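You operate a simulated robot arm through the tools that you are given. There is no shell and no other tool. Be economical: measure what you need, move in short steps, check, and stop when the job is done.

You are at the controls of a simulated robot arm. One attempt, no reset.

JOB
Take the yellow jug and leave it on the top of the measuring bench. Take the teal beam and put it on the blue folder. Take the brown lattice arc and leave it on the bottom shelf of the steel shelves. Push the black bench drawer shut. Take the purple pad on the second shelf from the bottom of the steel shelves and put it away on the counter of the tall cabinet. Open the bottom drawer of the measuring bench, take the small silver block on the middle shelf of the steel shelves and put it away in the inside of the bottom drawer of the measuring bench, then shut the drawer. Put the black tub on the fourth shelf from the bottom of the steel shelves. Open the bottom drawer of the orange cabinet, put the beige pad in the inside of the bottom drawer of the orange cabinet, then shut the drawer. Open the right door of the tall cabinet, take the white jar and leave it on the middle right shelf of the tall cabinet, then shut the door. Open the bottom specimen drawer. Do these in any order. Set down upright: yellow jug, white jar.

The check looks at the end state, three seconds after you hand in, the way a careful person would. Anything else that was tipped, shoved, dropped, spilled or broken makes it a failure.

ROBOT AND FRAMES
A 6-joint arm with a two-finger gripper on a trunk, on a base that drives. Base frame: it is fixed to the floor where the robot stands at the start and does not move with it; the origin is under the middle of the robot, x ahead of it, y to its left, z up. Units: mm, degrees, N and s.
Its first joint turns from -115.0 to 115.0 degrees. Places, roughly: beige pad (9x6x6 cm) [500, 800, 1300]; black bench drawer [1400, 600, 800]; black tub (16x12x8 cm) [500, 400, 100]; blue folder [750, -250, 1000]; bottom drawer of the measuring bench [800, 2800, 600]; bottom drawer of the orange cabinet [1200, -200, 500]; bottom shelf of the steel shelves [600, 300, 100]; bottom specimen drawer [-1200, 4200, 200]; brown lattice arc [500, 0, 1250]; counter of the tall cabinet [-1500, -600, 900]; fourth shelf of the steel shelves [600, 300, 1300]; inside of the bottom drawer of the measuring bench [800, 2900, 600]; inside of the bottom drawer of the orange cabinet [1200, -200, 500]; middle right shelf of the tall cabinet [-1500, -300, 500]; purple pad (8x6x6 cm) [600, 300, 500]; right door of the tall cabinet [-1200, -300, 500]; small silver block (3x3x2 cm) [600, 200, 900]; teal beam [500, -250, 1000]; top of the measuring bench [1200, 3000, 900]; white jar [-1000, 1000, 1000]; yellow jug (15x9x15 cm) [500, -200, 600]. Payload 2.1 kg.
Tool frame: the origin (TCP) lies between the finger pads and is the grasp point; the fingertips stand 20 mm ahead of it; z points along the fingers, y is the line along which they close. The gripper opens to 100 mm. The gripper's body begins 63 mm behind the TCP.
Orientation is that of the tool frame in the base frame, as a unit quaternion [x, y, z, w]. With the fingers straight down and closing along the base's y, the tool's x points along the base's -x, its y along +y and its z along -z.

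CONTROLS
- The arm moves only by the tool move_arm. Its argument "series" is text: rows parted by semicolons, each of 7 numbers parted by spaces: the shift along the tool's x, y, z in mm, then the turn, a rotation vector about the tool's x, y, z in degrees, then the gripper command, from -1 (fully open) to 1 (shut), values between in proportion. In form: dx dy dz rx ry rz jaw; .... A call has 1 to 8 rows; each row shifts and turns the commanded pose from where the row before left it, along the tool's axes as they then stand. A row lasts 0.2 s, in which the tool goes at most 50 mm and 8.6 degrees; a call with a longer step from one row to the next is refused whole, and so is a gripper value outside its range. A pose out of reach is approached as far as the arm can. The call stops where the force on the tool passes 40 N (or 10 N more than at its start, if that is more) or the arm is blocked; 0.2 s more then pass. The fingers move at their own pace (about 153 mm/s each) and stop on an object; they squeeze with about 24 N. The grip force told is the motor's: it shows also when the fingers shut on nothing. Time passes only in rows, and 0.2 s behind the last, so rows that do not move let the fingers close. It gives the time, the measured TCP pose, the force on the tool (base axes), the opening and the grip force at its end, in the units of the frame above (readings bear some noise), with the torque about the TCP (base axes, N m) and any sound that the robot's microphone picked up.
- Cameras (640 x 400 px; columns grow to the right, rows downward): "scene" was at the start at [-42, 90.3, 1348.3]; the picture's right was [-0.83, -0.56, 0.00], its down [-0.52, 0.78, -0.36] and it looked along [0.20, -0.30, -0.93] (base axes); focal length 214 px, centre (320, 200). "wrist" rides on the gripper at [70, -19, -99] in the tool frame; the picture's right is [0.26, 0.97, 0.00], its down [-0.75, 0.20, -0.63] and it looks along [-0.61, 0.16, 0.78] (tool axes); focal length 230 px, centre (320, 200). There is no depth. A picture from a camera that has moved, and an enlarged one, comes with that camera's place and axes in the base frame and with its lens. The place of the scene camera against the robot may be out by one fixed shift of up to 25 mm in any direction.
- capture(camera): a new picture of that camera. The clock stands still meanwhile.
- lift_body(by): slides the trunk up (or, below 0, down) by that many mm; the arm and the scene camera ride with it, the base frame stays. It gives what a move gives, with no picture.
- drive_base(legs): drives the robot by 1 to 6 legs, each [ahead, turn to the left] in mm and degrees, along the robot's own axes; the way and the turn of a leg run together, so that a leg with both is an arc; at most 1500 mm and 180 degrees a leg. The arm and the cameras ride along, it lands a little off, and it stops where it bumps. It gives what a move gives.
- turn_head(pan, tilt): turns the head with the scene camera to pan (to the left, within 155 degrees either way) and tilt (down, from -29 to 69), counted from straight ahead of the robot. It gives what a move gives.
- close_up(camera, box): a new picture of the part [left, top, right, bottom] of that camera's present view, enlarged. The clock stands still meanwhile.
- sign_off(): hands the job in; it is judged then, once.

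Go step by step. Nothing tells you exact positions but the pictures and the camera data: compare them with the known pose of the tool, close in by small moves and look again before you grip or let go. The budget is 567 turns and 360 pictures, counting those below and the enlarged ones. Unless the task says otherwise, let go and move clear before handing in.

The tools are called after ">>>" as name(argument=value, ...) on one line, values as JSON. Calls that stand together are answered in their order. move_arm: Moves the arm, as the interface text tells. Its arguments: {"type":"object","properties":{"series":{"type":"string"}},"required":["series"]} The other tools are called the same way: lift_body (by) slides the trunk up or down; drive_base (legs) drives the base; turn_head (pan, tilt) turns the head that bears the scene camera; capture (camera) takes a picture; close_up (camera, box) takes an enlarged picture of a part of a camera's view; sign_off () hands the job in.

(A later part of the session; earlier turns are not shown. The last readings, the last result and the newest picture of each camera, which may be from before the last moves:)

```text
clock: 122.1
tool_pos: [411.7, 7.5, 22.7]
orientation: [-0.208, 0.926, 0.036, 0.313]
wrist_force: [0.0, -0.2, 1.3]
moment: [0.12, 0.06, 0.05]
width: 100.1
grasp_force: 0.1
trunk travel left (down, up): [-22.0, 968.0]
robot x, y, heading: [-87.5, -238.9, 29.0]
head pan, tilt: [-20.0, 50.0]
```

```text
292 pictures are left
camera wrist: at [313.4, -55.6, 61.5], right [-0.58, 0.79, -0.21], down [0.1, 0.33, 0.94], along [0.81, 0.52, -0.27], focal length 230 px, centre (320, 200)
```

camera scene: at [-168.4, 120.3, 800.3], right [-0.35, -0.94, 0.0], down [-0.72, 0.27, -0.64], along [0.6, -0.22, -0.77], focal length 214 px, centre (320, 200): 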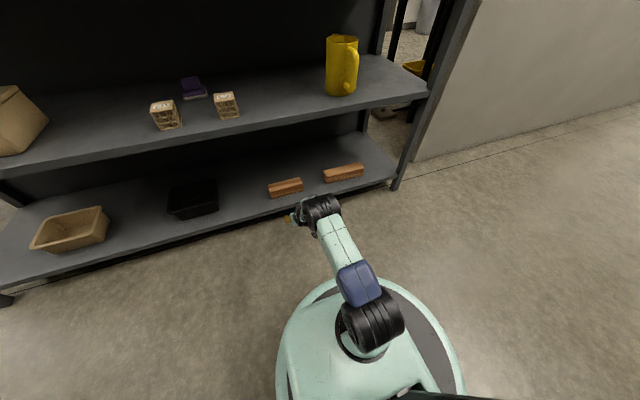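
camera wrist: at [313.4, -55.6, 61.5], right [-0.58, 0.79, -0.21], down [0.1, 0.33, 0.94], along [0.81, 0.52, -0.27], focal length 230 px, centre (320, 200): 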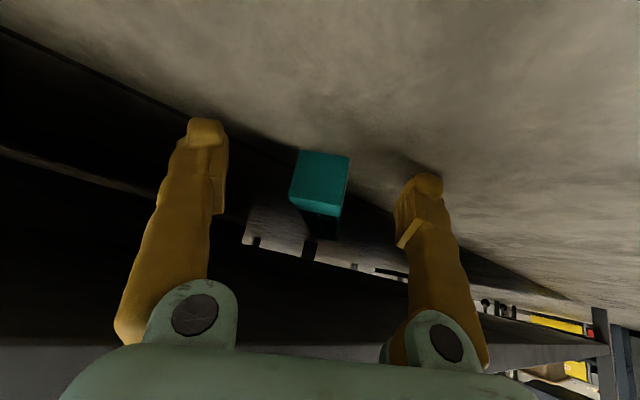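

The head's near face is about at the TCP; I go ~18 mm further along the floor.

>>> move_arm(series="-7 0 5.5 0 0 0 -1; -7 0 5.5 0 0 0 -1; 0 0 0 0 0 0 -1")

>>> capture(camera="wrist")

```text
clock: 122.5
tool_pos: [414.7, 7.2, 22.7]
orientation: [-0.205, 0.927, 0.032, 0.313]
wrist_force: [-17.1, -7.1, 16.0]
moment: [0.71, -1.1, -0.05]
width: 99.5
grasp_force: 0.1
out of reach, approached as far as the arm can: row 1, 2
trunk travel left (down, up): [-22.0, 968.0]
robot x, y, heading: [-88.8, -239.6, 28.9]
head pan, tilt: [-20.0, 50.0]
stopped in row 2: the force on the tool passed its limit at 54 N (the readings are from after the stop); the commanded pose is now the measured one
```

```text
291 pictures are left
camera wrist: at [315.5, -54.7, 61.7], right [-0.57, 0.79, -0.22], down [0.1, 0.34, 0.94], along [0.81, 0.51, -0.27], focal length 230 px, centre (320, 200)
```

wrist: 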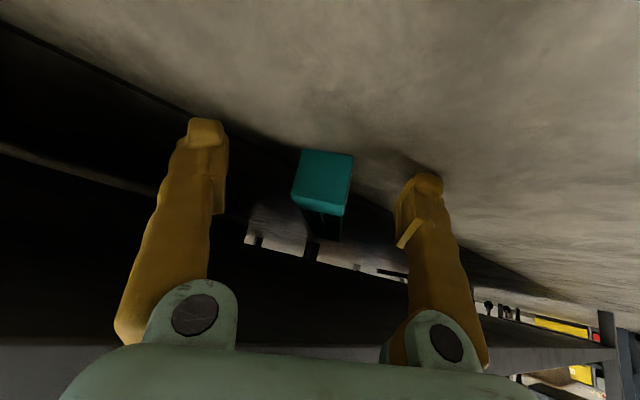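

The gripper body touches the shelf lip; tips already overlap the head, so I close here and test the grip.

>>> move_arm(series="0 0 0 0 0 0 1; 0 0 0 0 0 0 1; 0 0 0 0 0 0 1; 0 0 0 0 0 0 1")

>>> capture(camera="wrist")

```text
clock: 123.0
tool_pos: [412.6, 11.7, 23.3]
orientation: [-0.209, 0.925, 0.035, 0.315]
wrist_force: [2.7, -1.0, 4.5]
moment: [0.12, -0.18, -0.19]
width: 29.3
grasp_force: 24.2
trunk travel left (down, up): [-22.0, 968.0]
robot x, y, heading: [-87.1, -241.2, 29.6]
head pan, tilt: [-20.0, 50.0]
stopped in row 2: the force on the tool passed its limit at 74 N (the readings are from after the stop); the commanded pose is now the measured one
```

```text
290 pictures are left
camera wrist: at [315.4, -51.1, 61.1], right [-0.58, 0.79, -0.22], down [0.1, 0.33, 0.94], along [0.81, 0.52, -0.27], focal length 230 px, centre (320, 200)
```

wrist: 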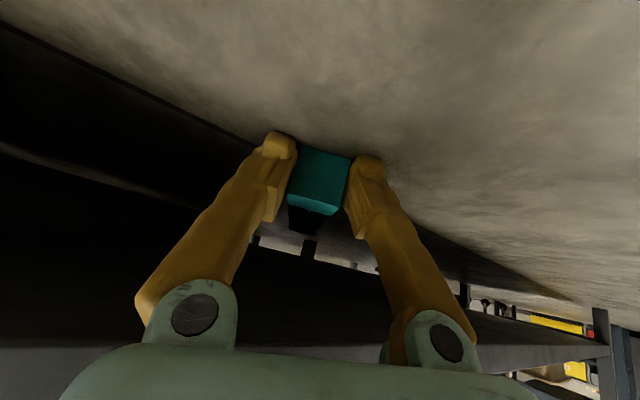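

Gripped (29 mm). I drag it out along the floor by backing the base.

>>> drive_base(legs=[[-120, 0]])

>>> capture(camera="wrist")

```text
clock: 124.2
tool_pos: [309.8, -46.6, 23.6]
orientation: [-0.209, 0.925, 0.034, 0.315]
wrist_force: [-4.5, -2.5, 12.6]
moment: [0.23, -0.03, 0.1]
width: 29.1
grasp_force: 23.7
trunk travel left (down, up): [-22.0, 968.0]
robot x, y, heading: [-187.6, -295.7, 29.4]
head pan, tilt: [-20.0, 50.0]
```

```text
289 pictures are left
camera wrist: at [211.2, -109.9, 61.3], right [-0.58, 0.79, -0.22], down [0.1, 0.33, 0.94], along [0.81, 0.52, -0.27], focal length 230 px, centre (320, 200)
```

wrist: 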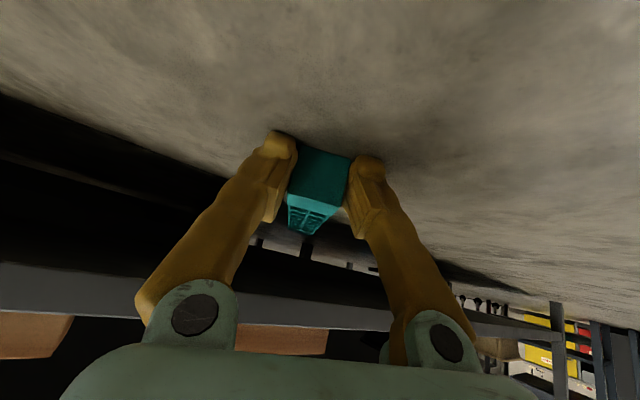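

The beam follows. I drag it clear of the shelf, then regrasp it deeper.

>>> drive_base(legs=[[-130, 0]])

>>> move_arm(series="0 0 0 0 0 0 -0.3; 0 0 0 0 0 0 -0.3; -9 0 6.5 0 0 0 -0.3; -9 0 6.5 0 0 0 -0.3; 0 0 0 0 0 0 -0.3")

>>> capture(camera="wrist")

>>> turn_head(pan=0, tilt=60)

>>> capture(camera="scene")

```text
clock: 125.5
tool_pos: [193.3, -113.0, 23.2]
orientation: [-0.208, 0.926, 0.034, 0.314]
wrist_force: [-4.3, -3.8, 11.8]
moment: [0.23, -0.07, 0.14]
width: 29.1
grasp_force: 24.1
trunk travel left (down, up): [-22.0, 968.0]
robot x, y, heading: [-305.8, -365.7, 29.7]
head pan, tilt: [-20.0, 50.0]
```

```text
clock: 126.7
tool_pos: [191.9, -101.8, 28.4]
orientation: [-0.208, 0.926, 0.035, 0.313]
wrist_force: [-0.3, -0.5, 1.0]
moment: [-0.02, -0.04, -0.07]
width: 64.9
grasp_force: 0.1
out of reach, approached as far as the arm can: row 3, 4
trunk travel left (down, up): [-22.0, 968.0]
robot x, y, heading: [-307.3, -360.2, 29.2]
head pan, tilt: [-20.0, 50.0]
```

```text
288 pictures are left
camera wrist: at [94.1, -164.9, 67.2], right [-0.58, 0.79, -0.22], down [0.1, 0.33, 0.94], along [0.81, 0.52, -0.27], focal length 230 px, centre (320, 200)
```

wrist: 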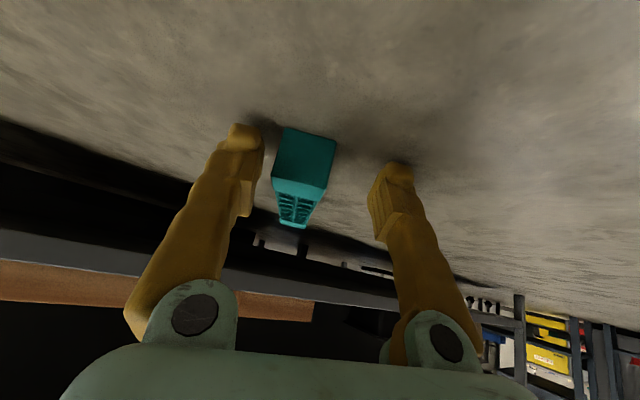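

```text
clock: 127.5
tool_pos: [192.2, -102.7, 29.9]
orientation: [-0.208, 0.926, 0.034, 0.314]
wrist_force: [-0.5, 0.1, 0.3]
moment: [0.03, 0.0, 0.02]
width: 65.1
grasp_force: 0.0
trunk travel left (down, up): [-22.0, 968.0]
robot x, y, heading: [-306.2, -363.2, 29.2]
head pan, tilt: [0.0, 60.0]
```

```text
287 pictures are left
camera scene: at [-382.8, -240.7, 787.7], right [0.49, -0.87, 0.0], down [-0.76, -0.42, -0.5], along [0.44, 0.24, -0.87], focal length 214 px, centre (320, 200)
```

scene: 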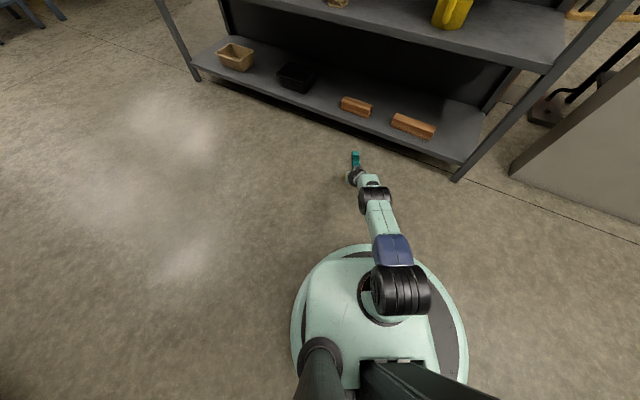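

The beam is clear of the shelf. I drive ahead ~28 mm so the fingers straddle the head, then close.

>>> drive_base(legs=[[30, 0]])

>>> move_arm(series="4 0 5 0 0 0 -0.3; 0 0 0 0 0 0 1; 0 0 0 0 0 0 1; 0 0 0 0 0 0 1; 0 0 0 0 0 0 1")

>>> capture(camera="wrist")

```text
clock: 128.3
tool_pos: [219.1, -88.1, 28.7]
orientation: [-0.209, 0.926, 0.035, 0.313]
wrist_force: [0.5, -0.3, 0.2]
moment: [0.0, 0.0, 0.0]
width: 64.9
grasp_force: 0.0
trunk travel left (down, up): [-22.0, 968.0]
robot x, y, heading: [-280.2, -349.4, 29.1]
head pan, tilt: [0.0, 60.0]
```

```text
clock: 129.6
tool_pos: [218.9, -90.4, 23.0]
orientation: [-0.207, 0.926, 0.034, 0.314]
wrist_force: [-0.4, 1.0, 1.2]
moment: [0.07, 0.0, -0.02]
width: 28.9
grasp_force: 24.1
trunk travel left (down, up): [-22.0, 968.0]
robot x, y, heading: [-281.4, -344.6, 29.0]
head pan, tilt: [0.0, 60.0]
```

```text
286 pictures are left
camera wrist: at [120.8, -152.0, 61.6], right [-0.58, 0.79, -0.22], down [0.1, 0.33, 0.94], along [0.81, 0.52, -0.27], focal length 230 px, centre (320, 200)
```

wrist: 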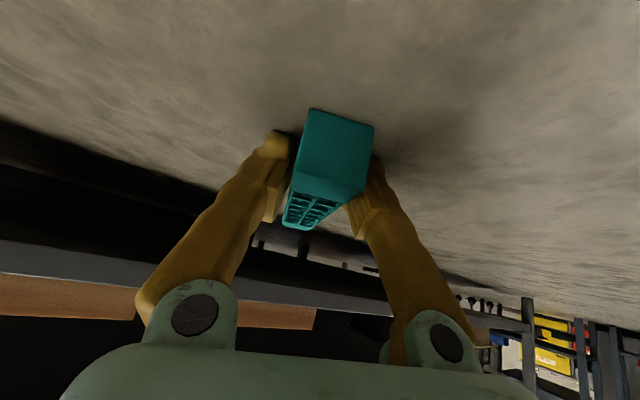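

A solid grip on the head. Lift a bit and check.

>>> move_arm(series="-12 0 -16 0 0 0 1; -12 0 -16 0 0 0 1; -12 0 -16 0 0 0 1; -12 0 -16 0 0 0 1; 0 0 0 0 0 0 1")

>>> capture(camera="wrist")

>>> capture(camera="scene")

```text
clock: 130.8
tool_pos: [217.2, -85.2, 102.1]
orientation: [-0.208, 0.926, 0.034, 0.313]
wrist_force: [0.1, -0.1, -0.1]
moment: [-0.01, 0.01, 0.0]
width: 29.0
grasp_force: 23.8
trunk travel left (down, up): [-22.0, 968.0]
robot x, y, heading: [-280.7, -347.3, 29.2]
head pan, tilt: [0.0, 60.0]
```

```text
285 pictures are left
camera wrist: at [118.9, -146.5, 140.8], right [-0.58, 0.79, -0.22], down [0.1, 0.33, 0.94], along [0.81, 0.52, -0.27], focal length 230 px, centre (320, 200)
```

wrist: 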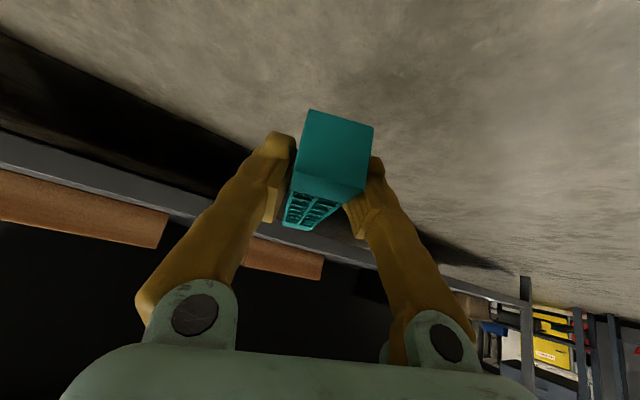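

```text
284 pictures are left
camera scene: at [-356.2, -225.8, 787.7], right [0.49, -0.87, 0.0], down [-0.76, -0.42, -0.5], along [0.44, 0.24, -0.87], focal length 214 px, centre (320, 200)
```

scene: 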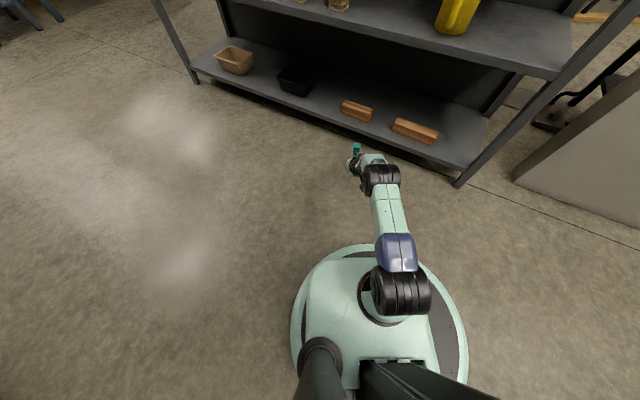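

Held firmly. I'll raise the trunk with this arm pose fixed, then drive in so the beam goes over the folder, and lower with the trunk.

>>> drive_base(legs=[[-150, 0], [0, 60.8], [249, 0], [0, -90]])

>>> lift_body(by=400)

>>> lift_body(by=400)

>>> lift_body(by=88)

>>> capture(camera="wrist")

```text
clock: 140.0
tool_pos: [156.1, -201.2, 101.6]
orientation: [0.043, 0.948, -0.05, 0.311]
wrist_force: [-0.6, -0.4, -1.5]
moment: [0.02, 0.01, 0.01]
width: 28.8
grasp_force: 24.3
trunk travel left (down, up): [-22.0, 968.0]
robot x, y, heading: [-407.1, -178.7, -1.1]
head pan, tilt: [0.0, 60.0]
```

```text
clock: 143.8
tool_pos: [156.3, -199.7, 501.8]
orientation: [0.041, 0.948, -0.049, 0.311]
wrist_force: [-0.6, 0.0, -0.3]
moment: [0.01, 0.02, -0.02]
width: 29.1
grasp_force: 23.3
trunk travel left (down, up): [-422.0, 568.0]
robot x, y, heading: [-406.3, -178.1, -1.1]
head pan, tilt: [0.0, 60.0]
```

```text
clock: 147.7
tool_pos: [156.1, -201.6, 902.2]
orientation: [0.042, 0.948, -0.049, 0.311]
wrist_force: [0.1, 0.1, -0.9]
moment: [0.0, 0.01, -0.01]
width: 28.9
grasp_force: 24.4
trunk travel left (down, up): [-822.0, 168.0]
robot x, y, heading: [-404.5, -181.8, -1.4]
head pan, tilt: [0.0, 60.0]
```

```text
clock: 148.9
tool_pos: [155.2, -200.6, 989.6]
orientation: [0.043, 0.948, -0.05, 0.311]
wrist_force: [-0.6, 0.0, -0.1]
moment: [-0.01, 0.03, -0.01]
width: 29.0
grasp_force: 24.3
trunk travel left (down, up): [-910.0, 80.0]
robot x, y, heading: [-411.1, -178.0, -1.2]
head pan, tilt: [0.0, 60.0]
```

```text
283 pictures are left
camera wrist: at [40.2, -205.0, 1028.6], right [-0.1, 0.97, -0.22], down [0.26, 0.24, 0.94], along [0.96, 0.04, -0.27], focal length 230 px, centre (320, 200)
```

wrist: 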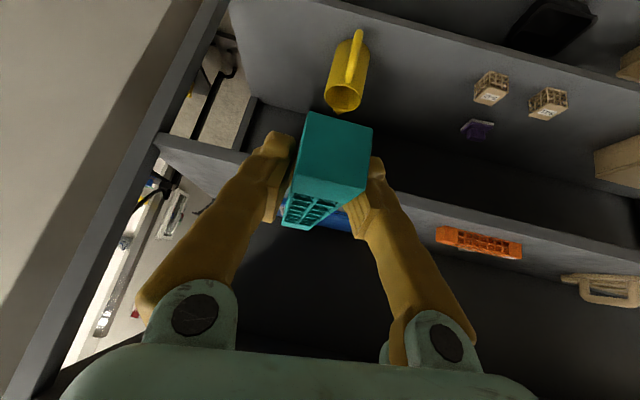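

Now drive in 340 mm, check, then the rest.

>>> drive_base(legs=[[340, 1.2]])

>>> turn_head(pan=-10, tilt=60)

>>> capture(camera="scene")

>>> capture(camera="wrist")

```text
clock: 151.1
tool_pos: [487.6, -196.4, 991.4]
orientation: [0.035, 0.948, -0.047, 0.312]
wrist_force: [-0.8, -0.6, -1.3]
moment: [0.03, 0.03, -0.02]
width: 28.8
grasp_force: 24.0
trunk travel left (down, up): [-910.0, 80.0]
robot x, y, heading: [-75.9, -180.2, -0.3]
head pan, tilt: [0.0, 60.0]
```

```text
clock: 151.8
tool_pos: [488.1, -196.1, 990.6]
orientation: [0.034, 0.948, -0.047, 0.312]
wrist_force: [-0.7, -0.3, -1.3]
moment: [0.02, 0.06, -0.03]
width: 28.7
grasp_force: 23.7
trunk travel left (down, up): [-910.0, 80.0]
robot x, y, heading: [-75.0, -178.2, -0.3]
head pan, tilt: [-10.0, 60.0]
```

```text
282 pictures are left
camera scene: at [-81.7, -56.0, 1675.7], right [-0.18, -0.98, 0.0], down [-0.85, 0.15, -0.5], along [0.49, -0.09, -0.87], focal length 214 px, centre (320, 200)
```

scene: 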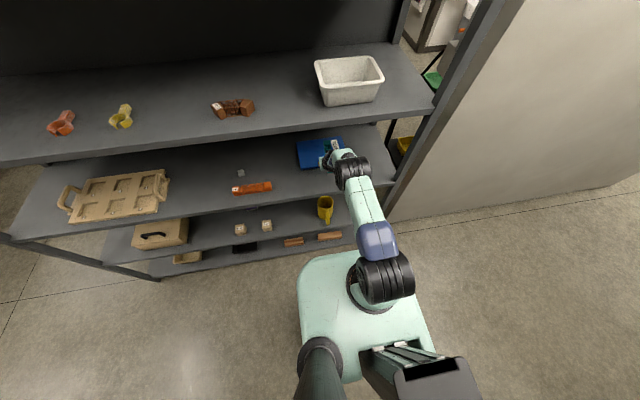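

```text
281 pictures are left
camera wrist: at [372.7, -202.1, 1028.4], right [-0.12, 0.97, -0.22], down [0.25, 0.24, 0.94], along [0.96, 0.05, -0.27], focal length 230 px, centre (320, 200)
```

wrist: 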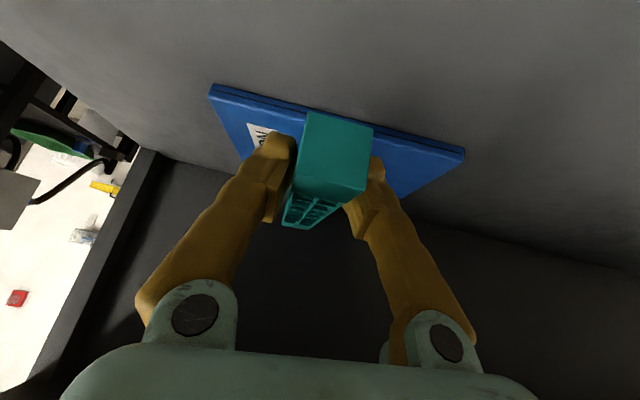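

Beam is laterally centred over the folder (near edge x≈548, y −308…−79). Drive 88 mm more and check before lowering.

>>> drive_base(legs=[[88, 0]])

>>> capture(camera="wrist")

```text
clock: 153.0
tool_pos: [573.3, -196.7, 986.9]
orientation: [0.034, 0.95, -0.047, 0.308]
wrist_force: [-0.1, 0.1, -0.8]
moment: [0.03, 0.02, -0.04]
width: 28.9
grasp_force: 23.8
trunk travel left (down, up): [-910.0, 80.0]
robot x, y, heading: [11.7, -179.3, -0.3]
head pan, tilt: [-10.0, 60.0]
stopped in leg 1: the robot was blocked; the commanded pose is now the measured one
```

```text
280 pictures are left
camera wrist: at [459.0, -202.7, 1025.6], right [-0.12, 0.97, -0.22], down [0.26, 0.24, 0.93], along [0.96, 0.05, -0.28], focal length 230 px, centre (320, 200)
```

wrist: 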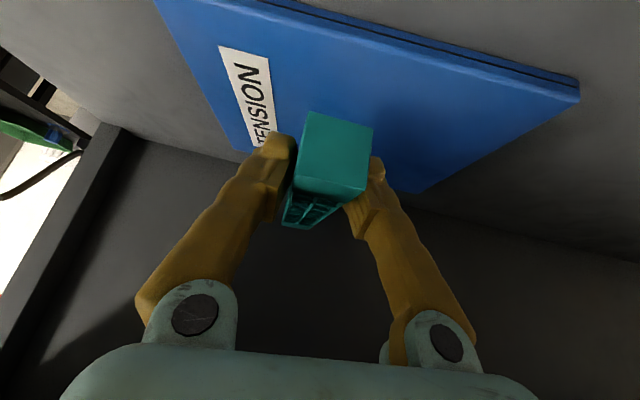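

Blocked at the end; I look for the contact.

>>> close_up(camera="scene", box=[240, 80, 480, 230])

```text
2.67 times, centred on (360, 155) of scene
camera zoom: at [7.4, -56.3, 1675.7], right [-0.18, -0.98, 0.0], down [-0.85, 0.15, -0.5], along [0.49, -0.09, -0.87], focal length 572 px, centre (213, 320)
```

zoom: 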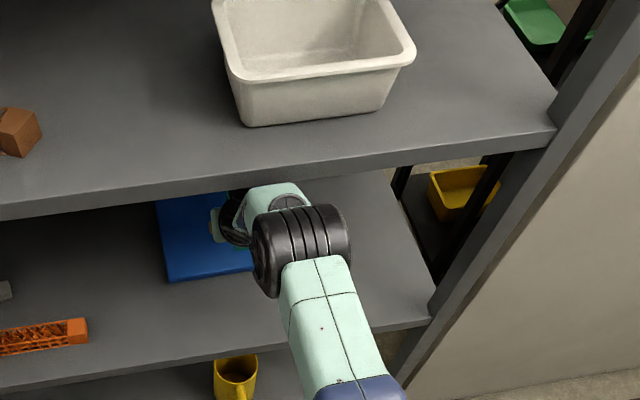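

The elbow just touches the lip; lowering the trunk relieves it. TCP x=573 is good for the beam, so I lower by 40.

>>> lift_body(by=-42)

>>> capture(camera="wrist")

```text
clock: 153.9
tool_pos: [573.1, -196.0, 944.8]
orientation: [0.034, 0.95, -0.046, 0.307]
wrist_force: [0.2, 0.5, -1.2]
moment: [0.0, 0.05, 0.01]
width: 28.7
grasp_force: 24.2
trunk travel left (down, up): [-868.0, 122.0]
robot x, y, heading: [13.5, -180.4, -0.1]
head pan, tilt: [-10.0, 60.0]
```

```text
278 pictures are left
camera wrist: at [457.2, -202.8, 984.3], right [-0.12, 0.97, -0.22], down [0.26, 0.24, 0.94], along [0.96, 0.05, -0.28], focal length 230 px, centre (320, 200)
```

wrist: 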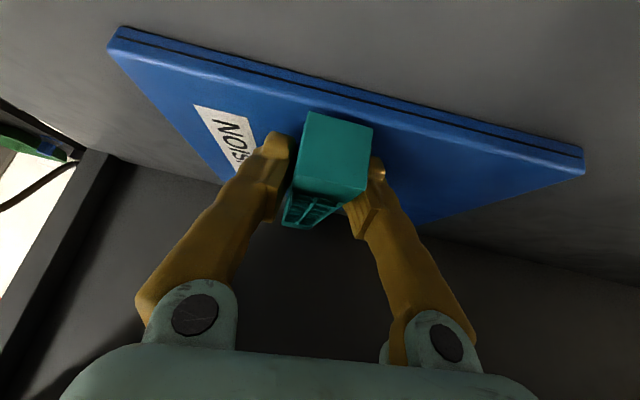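

Near. Lower in small steps until contact.

>>> lift_body(by=-8)

>>> lift_body(by=-5)

>>> capture(camera="wrist")

```text
clock: 154.4
tool_pos: [573.5, -196.8, 938.4]
orientation: [0.034, 0.949, -0.046, 0.311]
wrist_force: [4.0, -1.1, 12.4]
moment: [0.17, -0.36, -0.03]
width: 28.7
grasp_force: 23.8
trunk travel left (down, up): [-860.0, 130.0]
robot x, y, heading: [13.4, -181.1, -0.3]
head pan, tilt: [-10.0, 60.0]
```

```text
clock: 155.1
tool_pos: [574.8, -196.4, 938.8]
orientation: [0.035, 0.947, -0.044, 0.316]
wrist_force: [-2.8, -0.9, 12.5]
moment: [0.24, 0.2, 0.07]
width: 28.7
grasp_force: 24.1
trunk travel left (down, up): [-855.0, 135.0]
robot x, y, heading: [10.4, -180.0, -0.5]
head pan, tilt: [-10.0, 60.0]
stopped: the force on the tool passed its limit at 41 N (the readings are from after the stop); the commanded pose is now the measured one
```

```text
277 pictures are left
camera wrist: at [458.0, -202.7, 976.2], right [-0.11, 0.97, -0.22], down [0.24, 0.24, 0.94], along [0.96, 0.05, -0.26], focal length 230 px, centre (320, 200)
```

wrist: 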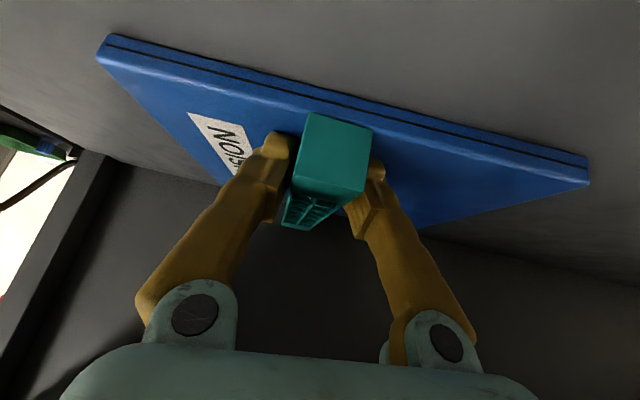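

It rests on the folder. I open moderately and back the base away.

>>> move_arm(series="0 0 -1 0 0 0 -0.3; 0 0 0 0 0 0 -0.3; 0 0 0 0 0 0 -0.3")

>>> drive_base(legs=[[-60, 0]])

>>> capture(camera="wrist")

```text
clock: 155.9
tool_pos: [573.7, -197.8, 940.1]
orientation: [0.035, 0.947, -0.044, 0.315]
wrist_force: [5.7, -6.3, 22.5]
moment: [0.69, -0.23, -0.12]
width: 61.4
grasp_force: 0.0
trunk travel left (down, up): [-855.0, 135.0]
robot x, y, heading: [12.2, -183.5, -0.4]
head pan, tilt: [-10.0, 60.0]
```

```text
clock: 156.7
tool_pos: [564.0, -195.6, 942.2]
orientation: [0.036, 0.946, -0.042, 0.32]
wrist_force: [0.2, -0.2, -0.2]
moment: [-0.03, -0.01, 0.04]
width: 65.0
grasp_force: 0.0
trunk travel left (down, up): [-855.0, 135.0]
robot x, y, heading: [-2.3, -182.9, -0.2]
head pan, tilt: [-10.0, 60.0]
stopped in leg 1: the force on the tool passed its limit at 42 N (the readings are from after the stop); the commanded pose is now the measured one
```

```text
276 pictures are left
camera wrist: at [447.4, -202.2, 978.7], right [-0.11, 0.97, -0.21], down [0.23, 0.23, 0.94], along [0.97, 0.06, -0.25], focal length 230 px, centre (320, 200)
```

wrist: 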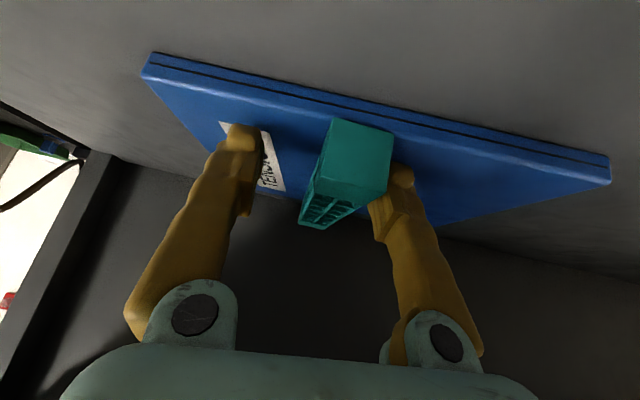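

A finger was dragging; raise 8 mm, shift sideways slightly, and back off again.

>>> lift_body(by=8)

>>> move_arm(series="0 8 0 0 0 0 -0.5; 0 0 0 0 0 0 -0.5")

>>> capture(camera="wrist")

```text
clock: 157.2
tool_pos: [563.7, -195.8, 950.6]
orientation: [0.035, 0.946, -0.042, 0.32]
wrist_force: [0.1, -1.2, -0.7]
moment: [0.01, 0.0, -0.01]
width: 65.0
grasp_force: 0.0
trunk travel left (down, up): [-863.0, 127.0]
robot x, y, heading: [-3.1, -177.9, -0.4]
head pan, tilt: [-10.0, 60.0]
```

```text
clock: 157.8
tool_pos: [564.7, -187.1, 949.8]
orientation: [0.036, 0.946, -0.043, 0.32]
wrist_force: [0.1, -0.4, 0.6]
moment: [0.0, 0.02, 0.03]
width: 74.8
grasp_force: 0.0
trunk travel left (down, up): [-863.0, 127.0]
robot x, y, heading: [-3.8, -179.8, -0.5]
head pan, tilt: [-10.0, 60.0]
```

```text
275 pictures are left
camera wrist: at [448.1, -193.7, 986.4], right [-0.11, 0.97, -0.21], down [0.23, 0.23, 0.94], along [0.97, 0.06, -0.25], focal length 230 px, centre (320, 200)
```

wrist: 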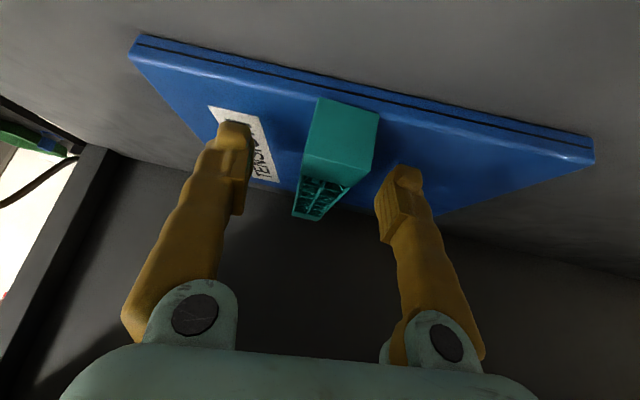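

The beam is on the folder and clear of both fingers. Back out and verify.

>>> drive_base(legs=[[-230, 0]])

>>> capture(camera="wrist")

```text
clock: 159.6
tool_pos: [332.4, -183.6, 949.7]
orientation: [0.035, 0.946, -0.043, 0.319]
wrist_force: [-0.4, 0.0, 0.1]
moment: [0.0, 0.01, -0.04]
width: 75.0
grasp_force: 0.1
trunk travel left (down, up): [-863.0, 127.0]
robot x, y, heading: [-236.4, -181.4, 0.1]
head pan, tilt: [-10.0, 60.0]
```

```text
274 pictures are left
camera wrist: at [216.1, -191.4, 985.9], right [-0.12, 0.97, -0.21], down [0.24, 0.23, 0.94], along [0.97, 0.06, -0.26], focal length 230 px, centre (320, 200)
```

wrist: 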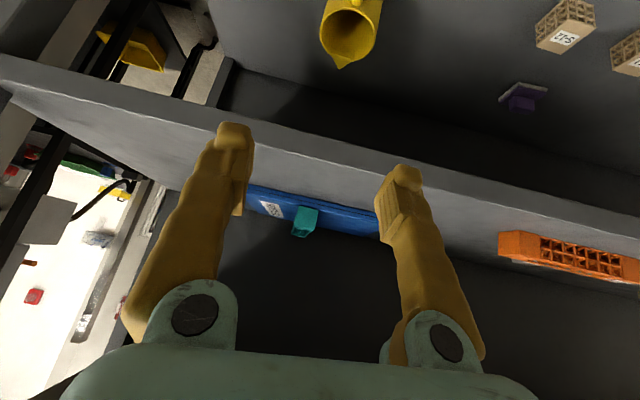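

The beam is done. Next the yellow jug (≈(490,-187), second shelf): I bring the tool vertical and lower the trunk so the arm can enter under the middle shelf.

>>> move_arm(series="3.1 0 -21.7 0 4.6 0 -1; 5 0 -21.4 0 4.6 0 -1; 6.8 0 -20.8 0 4.6 0 -1; 8.3 0 -20.3 0 4.6 0 -1; 10 0 -19.5 0 4.6 0 -1; 11.3 0 -18.8 0 4.6 0 -1; 12.9 0 -17.7 0 4.6 0 -1; 14.1 0 -16.8 0 4.6 0 -1")

>>> lift_body(by=-400)

>>> capture(camera="wrist")

```text
clock: 161.4
tool_pos: [209.0, -163.9, 1073.0]
orientation: [0.045, 0.999, -0.029, 0.004]
wrist_force: [0.6, 1.3, 0.5]
moment: [-0.02, 0.0, -0.02]
width: 99.9
grasp_force: 0.0
trunk travel left (down, up): [-863.0, 127.0]
robot x, y, heading: [-236.8, -181.2, -0.2]
head pan, tilt: [-10.0, 60.0]
```

```text
clock: 165.2
tool_pos: [209.2, -163.9, 673.5]
orientation: [0.047, 0.998, -0.029, 0.005]
wrist_force: [0.8, -0.3, -0.2]
moment: [0.01, 0.0, -0.02]
width: 100.0
grasp_force: 0.0
trunk travel left (down, up): [-463.0, 527.0]
robot x, y, heading: [-235.5, -183.3, -0.1]
head pan, tilt: [-10.0, 60.0]
```

```text
273 pictures are left
camera wrist: at [136.8, -172.1, 770.7], right [-0.17, 0.98, -0.06], down [0.76, 0.17, 0.63], along [0.63, 0.06, -0.78], focal length 230 px, centre (320, 200)
```

wrist: 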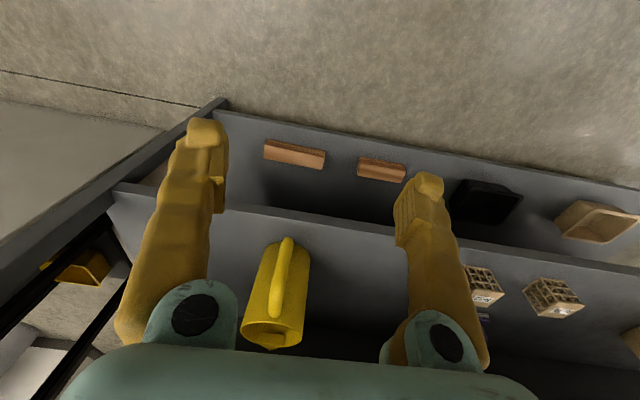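

I level the tool, pitch it ~20° forward, and set heights for a straight drive-in at z≈615.

>>> move_arm(series="0 0 -8 -1.7 0 -2.7 -1; 0 0 -8 -1.6 0 -2.7 -1; 0 0 -6 0 -6.7 0 -1; 0 0 -5 0 -6.7 0 -1; 0 0 0 0 -6.6 0 -1; 0 0 0 0 0 0 -1")

>>> lift_body(by=-83)

>>> drive_base(legs=[[100, 0]])

>>> capture(camera="wrist")

>>> capture(camera="scene")

```text
clock: 166.6
tool_pos: [208.7, -164.1, 699.2]
orientation: [-0.002, 0.984, 0.0, 0.18]
wrist_force: [-0.1, 0.7, 0.0]
moment: [-0.03, 0.01, -0.01]
width: 100.0
grasp_force: 0.1
trunk travel left (down, up): [-463.0, 527.0]
robot x, y, heading: [-237.9, -175.9, -0.1]
head pan, tilt: [-10.0, 60.0]
```

```text
clock: 167.8
tool_pos: [209.3, -164.2, 616.5]
orientation: [-0.002, 0.984, 0.0, 0.179]
wrist_force: [-0.6, -0.5, 1.0]
moment: [0.01, 0.01, 0.0]
width: 99.7
grasp_force: 0.1
trunk travel left (down, up): [-380.0, 610.0]
robot x, y, heading: [-238.2, -180.2, -0.1]
head pan, tilt: [-10.0, 60.0]
```

```text
clock: 169.0
tool_pos: [308.4, -164.7, 615.1]
orientation: [-0.001, 0.984, 0.0, 0.179]
wrist_force: [-0.4, 0.8, -0.6]
moment: [0.01, 0.0, -0.03]
width: 100.0
grasp_force: 0.0
trunk travel left (down, up): [-380.0, 610.0]
robot x, y, heading: [-134.5, -180.7, -0.1]
head pan, tilt: [-10.0, 60.0]
```

```text
272 pictures are left
camera wrist: at [208.6, -184.8, 683.6], right [-0.24, 0.97, -0.09], down [0.48, 0.2, 0.85], along [0.84, 0.16, -0.51], focal length 230 px, centre (320, 200)
```

wrist: 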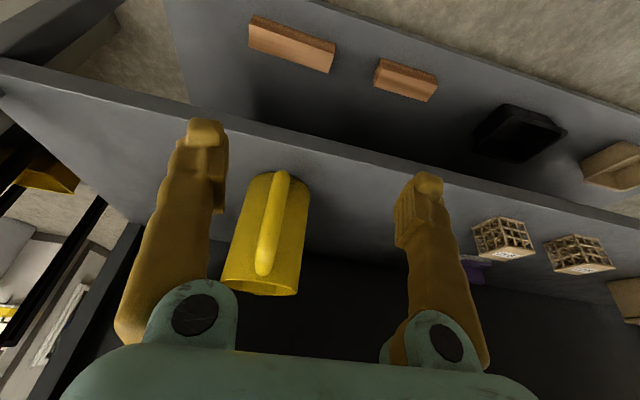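

```text
271 pictures are left
camera scene: at [-143.2, -55.8, 1146.1], right [-0.18, -0.98, 0.0], down [-0.85, 0.15, -0.5], along [0.49, -0.09, -0.87], focal length 214 px, centre (320, 200)
```

scene: 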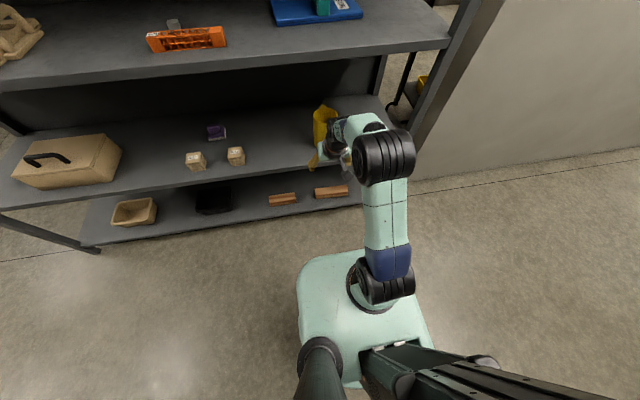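

The jug is a cylinder ≈88 mm wide around (485,-190), handle toward me. I shift the tool to y=-190 and close in.

>>> move_arm(series="0 -13 0 0 0 0 -1; 0 -12 0 0 0 0 -1; 0 0 0 0 0 0 -1")

>>> drive_base(legs=[[65, 0]])

>>> capture(camera="wrist")

```text
clock: 169.8
tool_pos: [309.6, -189.8, 616.4]
orientation: [0.0, 0.984, -0.001, 0.18]
wrist_force: [0.7, -0.2, -0.2]
moment: [-0.01, 0.02, -0.02]
width: 100.1
grasp_force: 0.1
trunk travel left (down, up): [-380.0, 610.0]
robot x, y, heading: [-140.1, -183.4, -0.2]
head pan, tilt: [-10.0, 60.0]
```

```text
clock: 170.8
tool_pos: [374.4, -187.6, 616.1]
orientation: [0.0, 0.984, -0.001, 0.178]
wrist_force: [-0.3, 0.5, 0.4]
moment: [-0.01, -0.01, -0.01]
width: 99.9
grasp_force: 0.1
trunk travel left (down, up): [-380.0, 610.0]
robot x, y, heading: [-73.2, -181.9, -0.2]
head pan, tilt: [-10.0, 60.0]
```

```text
270 pictures are left
camera wrist: at [275.4, -208.2, 684.5], right [-0.24, 0.97, -0.09], down [0.48, 0.2, 0.85], along [0.84, 0.16, -0.51], focal length 230 px, centre (320, 200)
```

wrist: 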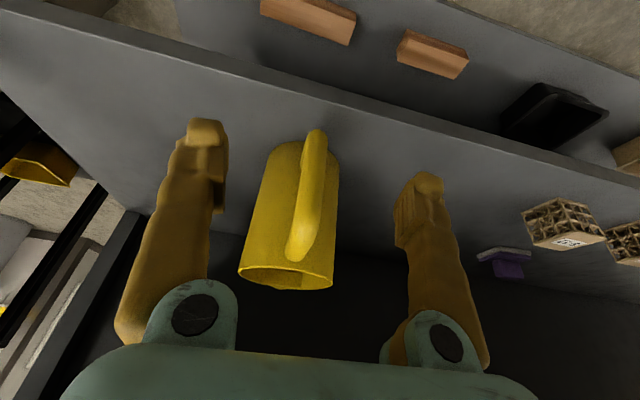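

Centre y≈-190, diameter ≈86. Small correction, then drive in stepwise.

>>> move_arm(series="0 -2.5 0 0 0 0 -1; 0 0 0 0 0 0 -1")

>>> drive_base(legs=[[45, 0]])

>>> capture(camera="wrist")

```text
clock: 171.4
tool_pos: [375.1, -189.9, 617.7]
orientation: [-0.001, 0.984, 0.0, 0.179]
wrist_force: [0.8, 0.4, 0.8]
moment: [-0.02, -0.02, 0.01]
width: 99.8
grasp_force: 0.1
trunk travel left (down, up): [-380.0, 610.0]
robot x, y, heading: [-73.0, -181.3, -0.2]
head pan, tilt: [-10.0, 60.0]
```

```text
clock: 172.3
tool_pos: [420.7, -191.4, 617.0]
orientation: [-0.001, 0.984, -0.001, 0.179]
wrist_force: [-0.2, -0.7, 0.1]
moment: [-0.01, -0.01, 0.0]
width: 100.1
grasp_force: 0.0
trunk travel left (down, up): [-380.0, 610.0]
robot x, y, heading: [-27.1, -178.1, -0.1]
head pan, tilt: [-10.0, 60.0]
```

```text
269 pictures are left
camera wrist: at [320.6, -210.5, 684.6], right [-0.24, 0.97, -0.09], down [0.48, 0.2, 0.85], along [0.84, 0.16, -0.51], focal length 230 px, centre (320, 200)
```

wrist: 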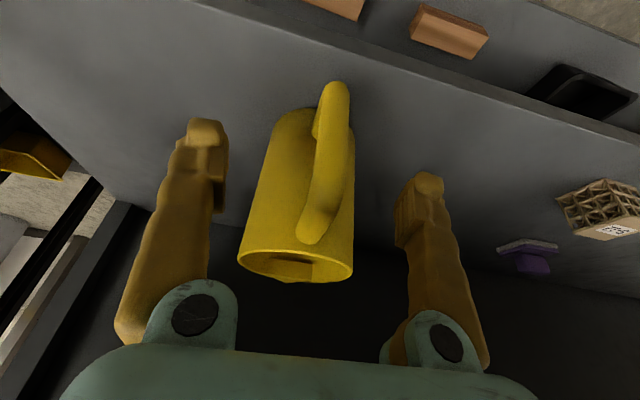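

I refine y by +3 and advance another 45 mm.

>>> move_arm(series="0 3 0 0 0 0 -1; 0 0 0 0 0 0 -1")

>>> drive_base(legs=[[35, 0]])

>>> capture(camera="wrist")

```text
clock: 172.9
tool_pos: [420.1, -187.7, 617.4]
orientation: [-0.001, 0.984, -0.001, 0.179]
wrist_force: [-0.4, 0.0, 0.5]
moment: [0.02, 0.0, 0.01]
width: 100.0
grasp_force: 0.1
trunk travel left (down, up): [-380.0, 610.0]
robot x, y, heading: [-22.9, -183.2, -0.0]
head pan, tilt: [-10.0, 60.0]
```

```text
clock: 173.7
tool_pos: [454.8, -186.6, 616.6]
orientation: [-0.001, 0.984, -0.001, 0.179]
wrist_force: [-0.3, 0.0, -0.1]
moment: [-0.02, 0.01, -0.01]
width: 99.9
grasp_force: 0.1
trunk travel left (down, up): [-380.0, 610.0]
robot x, y, heading: [8.5, -181.4, -0.0]
head pan, tilt: [-10.0, 60.0]
```

```text
268 pictures are left
camera wrist: at [356.4, -207.6, 684.5], right [-0.24, 0.97, -0.09], down [0.48, 0.2, 0.85], along [0.84, 0.16, -0.51], focal length 230 px, centre (320, 200)
```

wrist: 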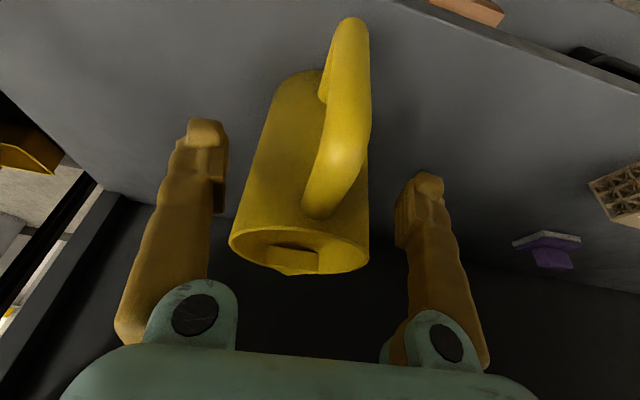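

Jug centre now resolves to (506,-188.6), Ø89, rim z≈640. Correct y by −2 and advance 50 in two steps.

>>> move_arm(series="0 -2 0 0 0 0 -1; 0 0 0 0 0 0 -1")

>>> drive_base(legs=[[25, 0]])

>>> capture(camera="wrist")

```text
clock: 174.3
tool_pos: [456.6, -188.9, 617.1]
orientation: [-0.001, 0.984, -0.001, 0.179]
wrist_force: [0.1, 0.4, -0.1]
moment: [0.02, 0.0, -0.02]
width: 99.8
grasp_force: 0.1
trunk travel left (down, up): [-380.0, 610.0]
robot x, y, heading: [8.3, -182.4, -0.1]
head pan, tilt: [-10.0, 60.0]
```

```text
clock: 175.1
tool_pos: [480.6, -189.6, 616.2]
orientation: [-0.002, 0.984, -0.001, 0.179]
wrist_force: [0.3, -0.1, 0.2]
moment: [-0.02, -0.01, 0.02]
width: 100.1
grasp_force: 0.0
trunk travel left (down, up): [-380.0, 610.0]
robot x, y, heading: [33.0, -181.8, -0.0]
head pan, tilt: [-10.0, 60.0]
```

```text
267 pictures are left
camera wrist: at [381.9, -209.8, 684.5], right [-0.24, 0.97, -0.09], down [0.48, 0.2, 0.85], along [0.84, 0.16, -0.51], focal length 230 px, centre (320, 200)
```

wrist: 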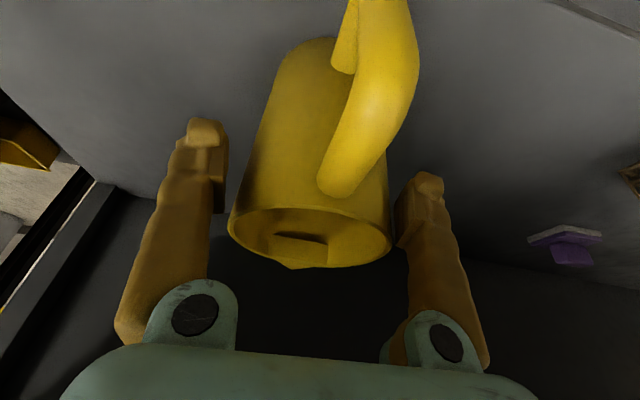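

Computation again gives centre (505.5,-189.4), matching the tool. Advance 24 more and close.

>>> drive_base(legs=[[24, 0]])

>>> capture(camera="wrist")

```text
clock: 175.9
tool_pos: [506.1, -190.2, 617.2]
orientation: [0.0, 0.984, -0.001, 0.178]
wrist_force: [-0.3, -0.7, -0.4]
moment: [0.0, 0.01, 0.02]
width: 99.8
grasp_force: 0.0
trunk travel left (down, up): [-380.0, 610.0]
robot x, y, heading: [59.0, -180.2, -0.3]
head pan, tilt: [-10.0, 60.0]
```

```text
266 pictures are left
camera wrist: at [406.2, -210.2, 684.5], right [-0.24, 0.97, -0.09], down [0.48, 0.2, 0.85], along [0.84, 0.16, -0.51], focal length 230 px, centre (320, 200)
```

wrist: 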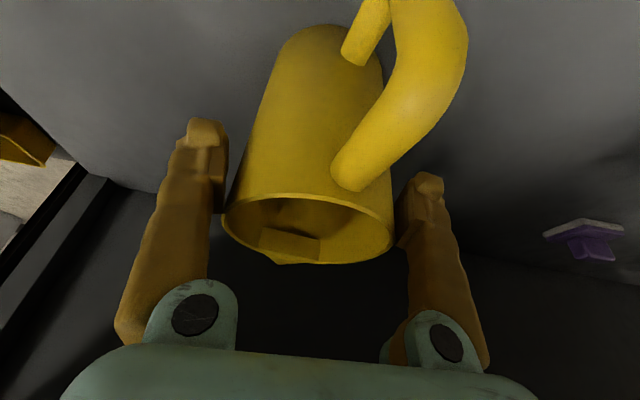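

Fingers straddle the jug. Close.

>>> move_arm(series="0 0 0 0 0 0 -0.7; 0 0 0 0 0 0 0; 0 0 0 0 0 0 1; 0 0 0 0 0 0 1")

>>> lift_body(by=8)

>>> capture(camera="wrist")

```text
clock: 176.9
tool_pos: [506.1, -190.9, 617.1]
orientation: [0.0, 0.984, -0.001, 0.179]
wrist_force: [-0.1, -1.1, 2.5]
moment: [0.0, 0.05, 0.02]
width: 91.6
grasp_force: 24.2
trunk travel left (down, up): [-380.0, 610.0]
robot x, y, heading: [58.6, -184.5, -0.2]
head pan, tilt: [-10.0, 60.0]
```

```text
clock: 177.5
tool_pos: [501.5, -189.8, 617.5]
orientation: [-0.001, 0.985, 0.0, 0.17]
wrist_force: [3.1, -4.4, 14.4]
moment: [-0.02, -0.33, -0.09]
width: 87.1
grasp_force: 24.3
trunk travel left (down, up): [-388.0, 602.0]
robot x, y, heading: [53.9, -182.2, -0.2]
head pan, tilt: [-10.0, 60.0]
```

```text
265 pictures are left
camera wrist: at [402.9, -210.1, 686.2], right [-0.24, 0.97, -0.09], down [0.5, 0.2, 0.84], along [0.83, 0.16, -0.53], focal length 230 px, centre (320, 200)
```

wrist: 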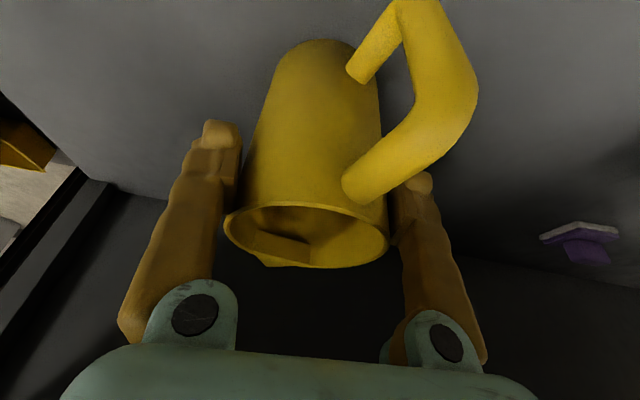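

The wrist seems to touch the underside of the middle shelf. I undo the lift and instead slide the jug out along the shelf.

>>> lift_body(by=-7)

>>> capture(camera="wrist")

>>> turn_head(pan=-25, tilt=40)

>>> capture(camera="scene")

```text
clock: 178.1
tool_pos: [505.5, -189.2, 618.1]
orientation: [-0.001, 0.984, 0.001, 0.178]
wrist_force: [0.3, -0.7, -0.6]
moment: [-0.02, 0.0, 0.06]
width: 87.1
grasp_force: 24.1
trunk travel left (down, up): [-381.0, 609.0]
robot x, y, heading: [59.7, -178.8, -0.1]
head pan, tilt: [-10.0, 60.0]
```

```text
264 pictures are left
camera wrist: at [405.7, -210.2, 686.1], right [-0.24, 0.97, -0.09], down [0.48, 0.2, 0.85], along [0.84, 0.16, -0.52], focal length 230 px, centre (320, 200)
```

wrist: 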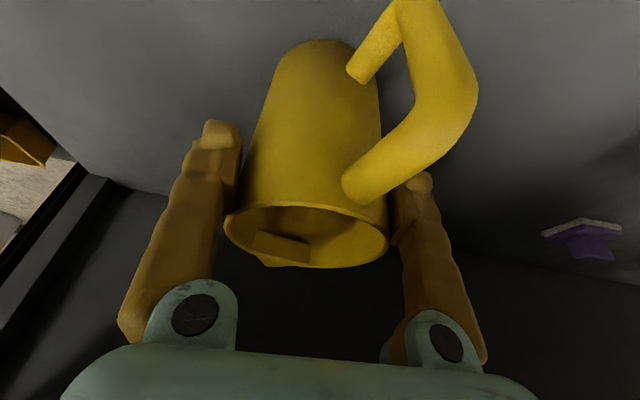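

```text
clock: 178.9
tool_pos: [505.7, -190.8, 617.4]
orientation: [-0.001, 0.984, 0.0, 0.179]
wrist_force: [0.1, -0.3, -0.6]
moment: [-0.03, 0.04, -0.01]
width: 86.7
grasp_force: 23.5
trunk travel left (down, up): [-381.0, 609.0]
robot x, y, heading: [62.1, -180.9, -0.3]
head pan, tilt: [-25.0, 40.0]
```

```text
263 pictures are left
camera scene: at [63.6, -80.9, 1174.0], right [-0.43, -0.9, 0.0], down [-0.58, 0.27, -0.77], along [0.69, -0.33, -0.64], focal length 214 px, centre (320, 200)
```

scene: 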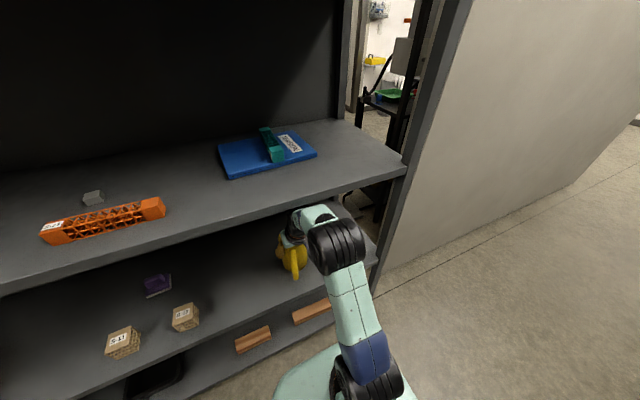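

Everything's steady. Drag back 60 mm and check.

>>> drive_base(legs=[[-50, 0]])

>>> capture(camera="wrist")

```text
clock: 179.8
tool_pos: [453.2, -189.8, 617.8]
orientation: [-0.001, 0.984, 0.0, 0.179]
wrist_force: [-0.5, 0.3, -2.1]
moment: [0.04, 0.0, 0.01]
width: 86.6
grasp_force: 23.4
trunk travel left (down, up): [-381.0, 609.0]
robot x, y, heading: [6.1, -182.6, -0.1]
head pan, tilt: [-25.0, 40.0]
```

```text
262 pictures are left
camera wrist: at [353.6, -209.6, 685.8], right [-0.24, 0.97, -0.09], down [0.48, 0.2, 0.85], along [0.84, 0.16, -0.51], focal length 230 px, centre (320, 200)
```

wrist: 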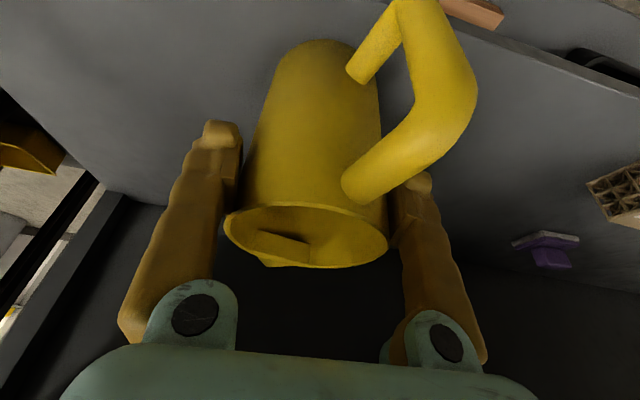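

Sliding nicely. Now the wrist is nearly out; lift 10 mm and back fully out.

>>> lift_body(by=8)

>>> drive_base(legs=[[-250, 0]])

>>> capture(camera="wrist")

```text
clock: 180.4
tool_pos: [453.5, -189.2, 625.7]
orientation: [-0.001, 0.984, 0.0, 0.179]
wrist_force: [0.3, -0.2, -1.7]
moment: [-0.03, -0.03, 0.01]
width: 86.6
grasp_force: 23.9
trunk travel left (down, up): [-389.0, 601.0]
robot x, y, heading: [7.2, -183.2, -0.1]
head pan, tilt: [-25.0, 40.0]
```

```text
clock: 182.2
tool_pos: [199.6, -189.9, 626.0]
orientation: [0.001, 0.984, -0.001, 0.178]
wrist_force: [0.9, 1.4, -1.3]
moment: [-0.03, -0.01, 0.02]
width: 86.0
grasp_force: 24.1
trunk travel left (down, up): [-389.0, 601.0]
robot x, y, heading: [-243.5, -182.1, -0.6]
head pan, tilt: [-25.0, 40.0]
```

```text
261 pictures are left
camera wrist: at [100.3, -209.7, 693.7], right [-0.24, 0.97, -0.09], down [0.48, 0.2, 0.85], along [0.84, 0.16, -0.51], focal length 230 px, centre (320, 200)
```

wrist: 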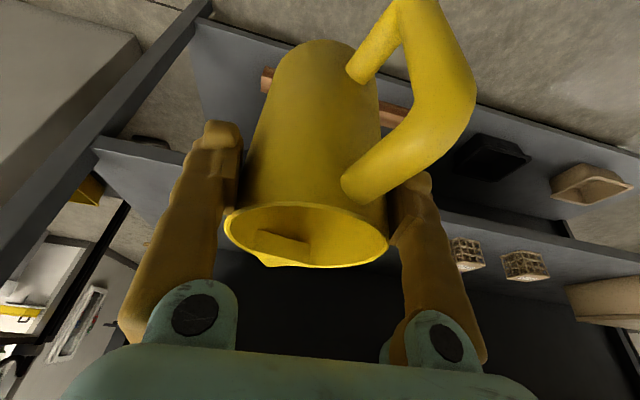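

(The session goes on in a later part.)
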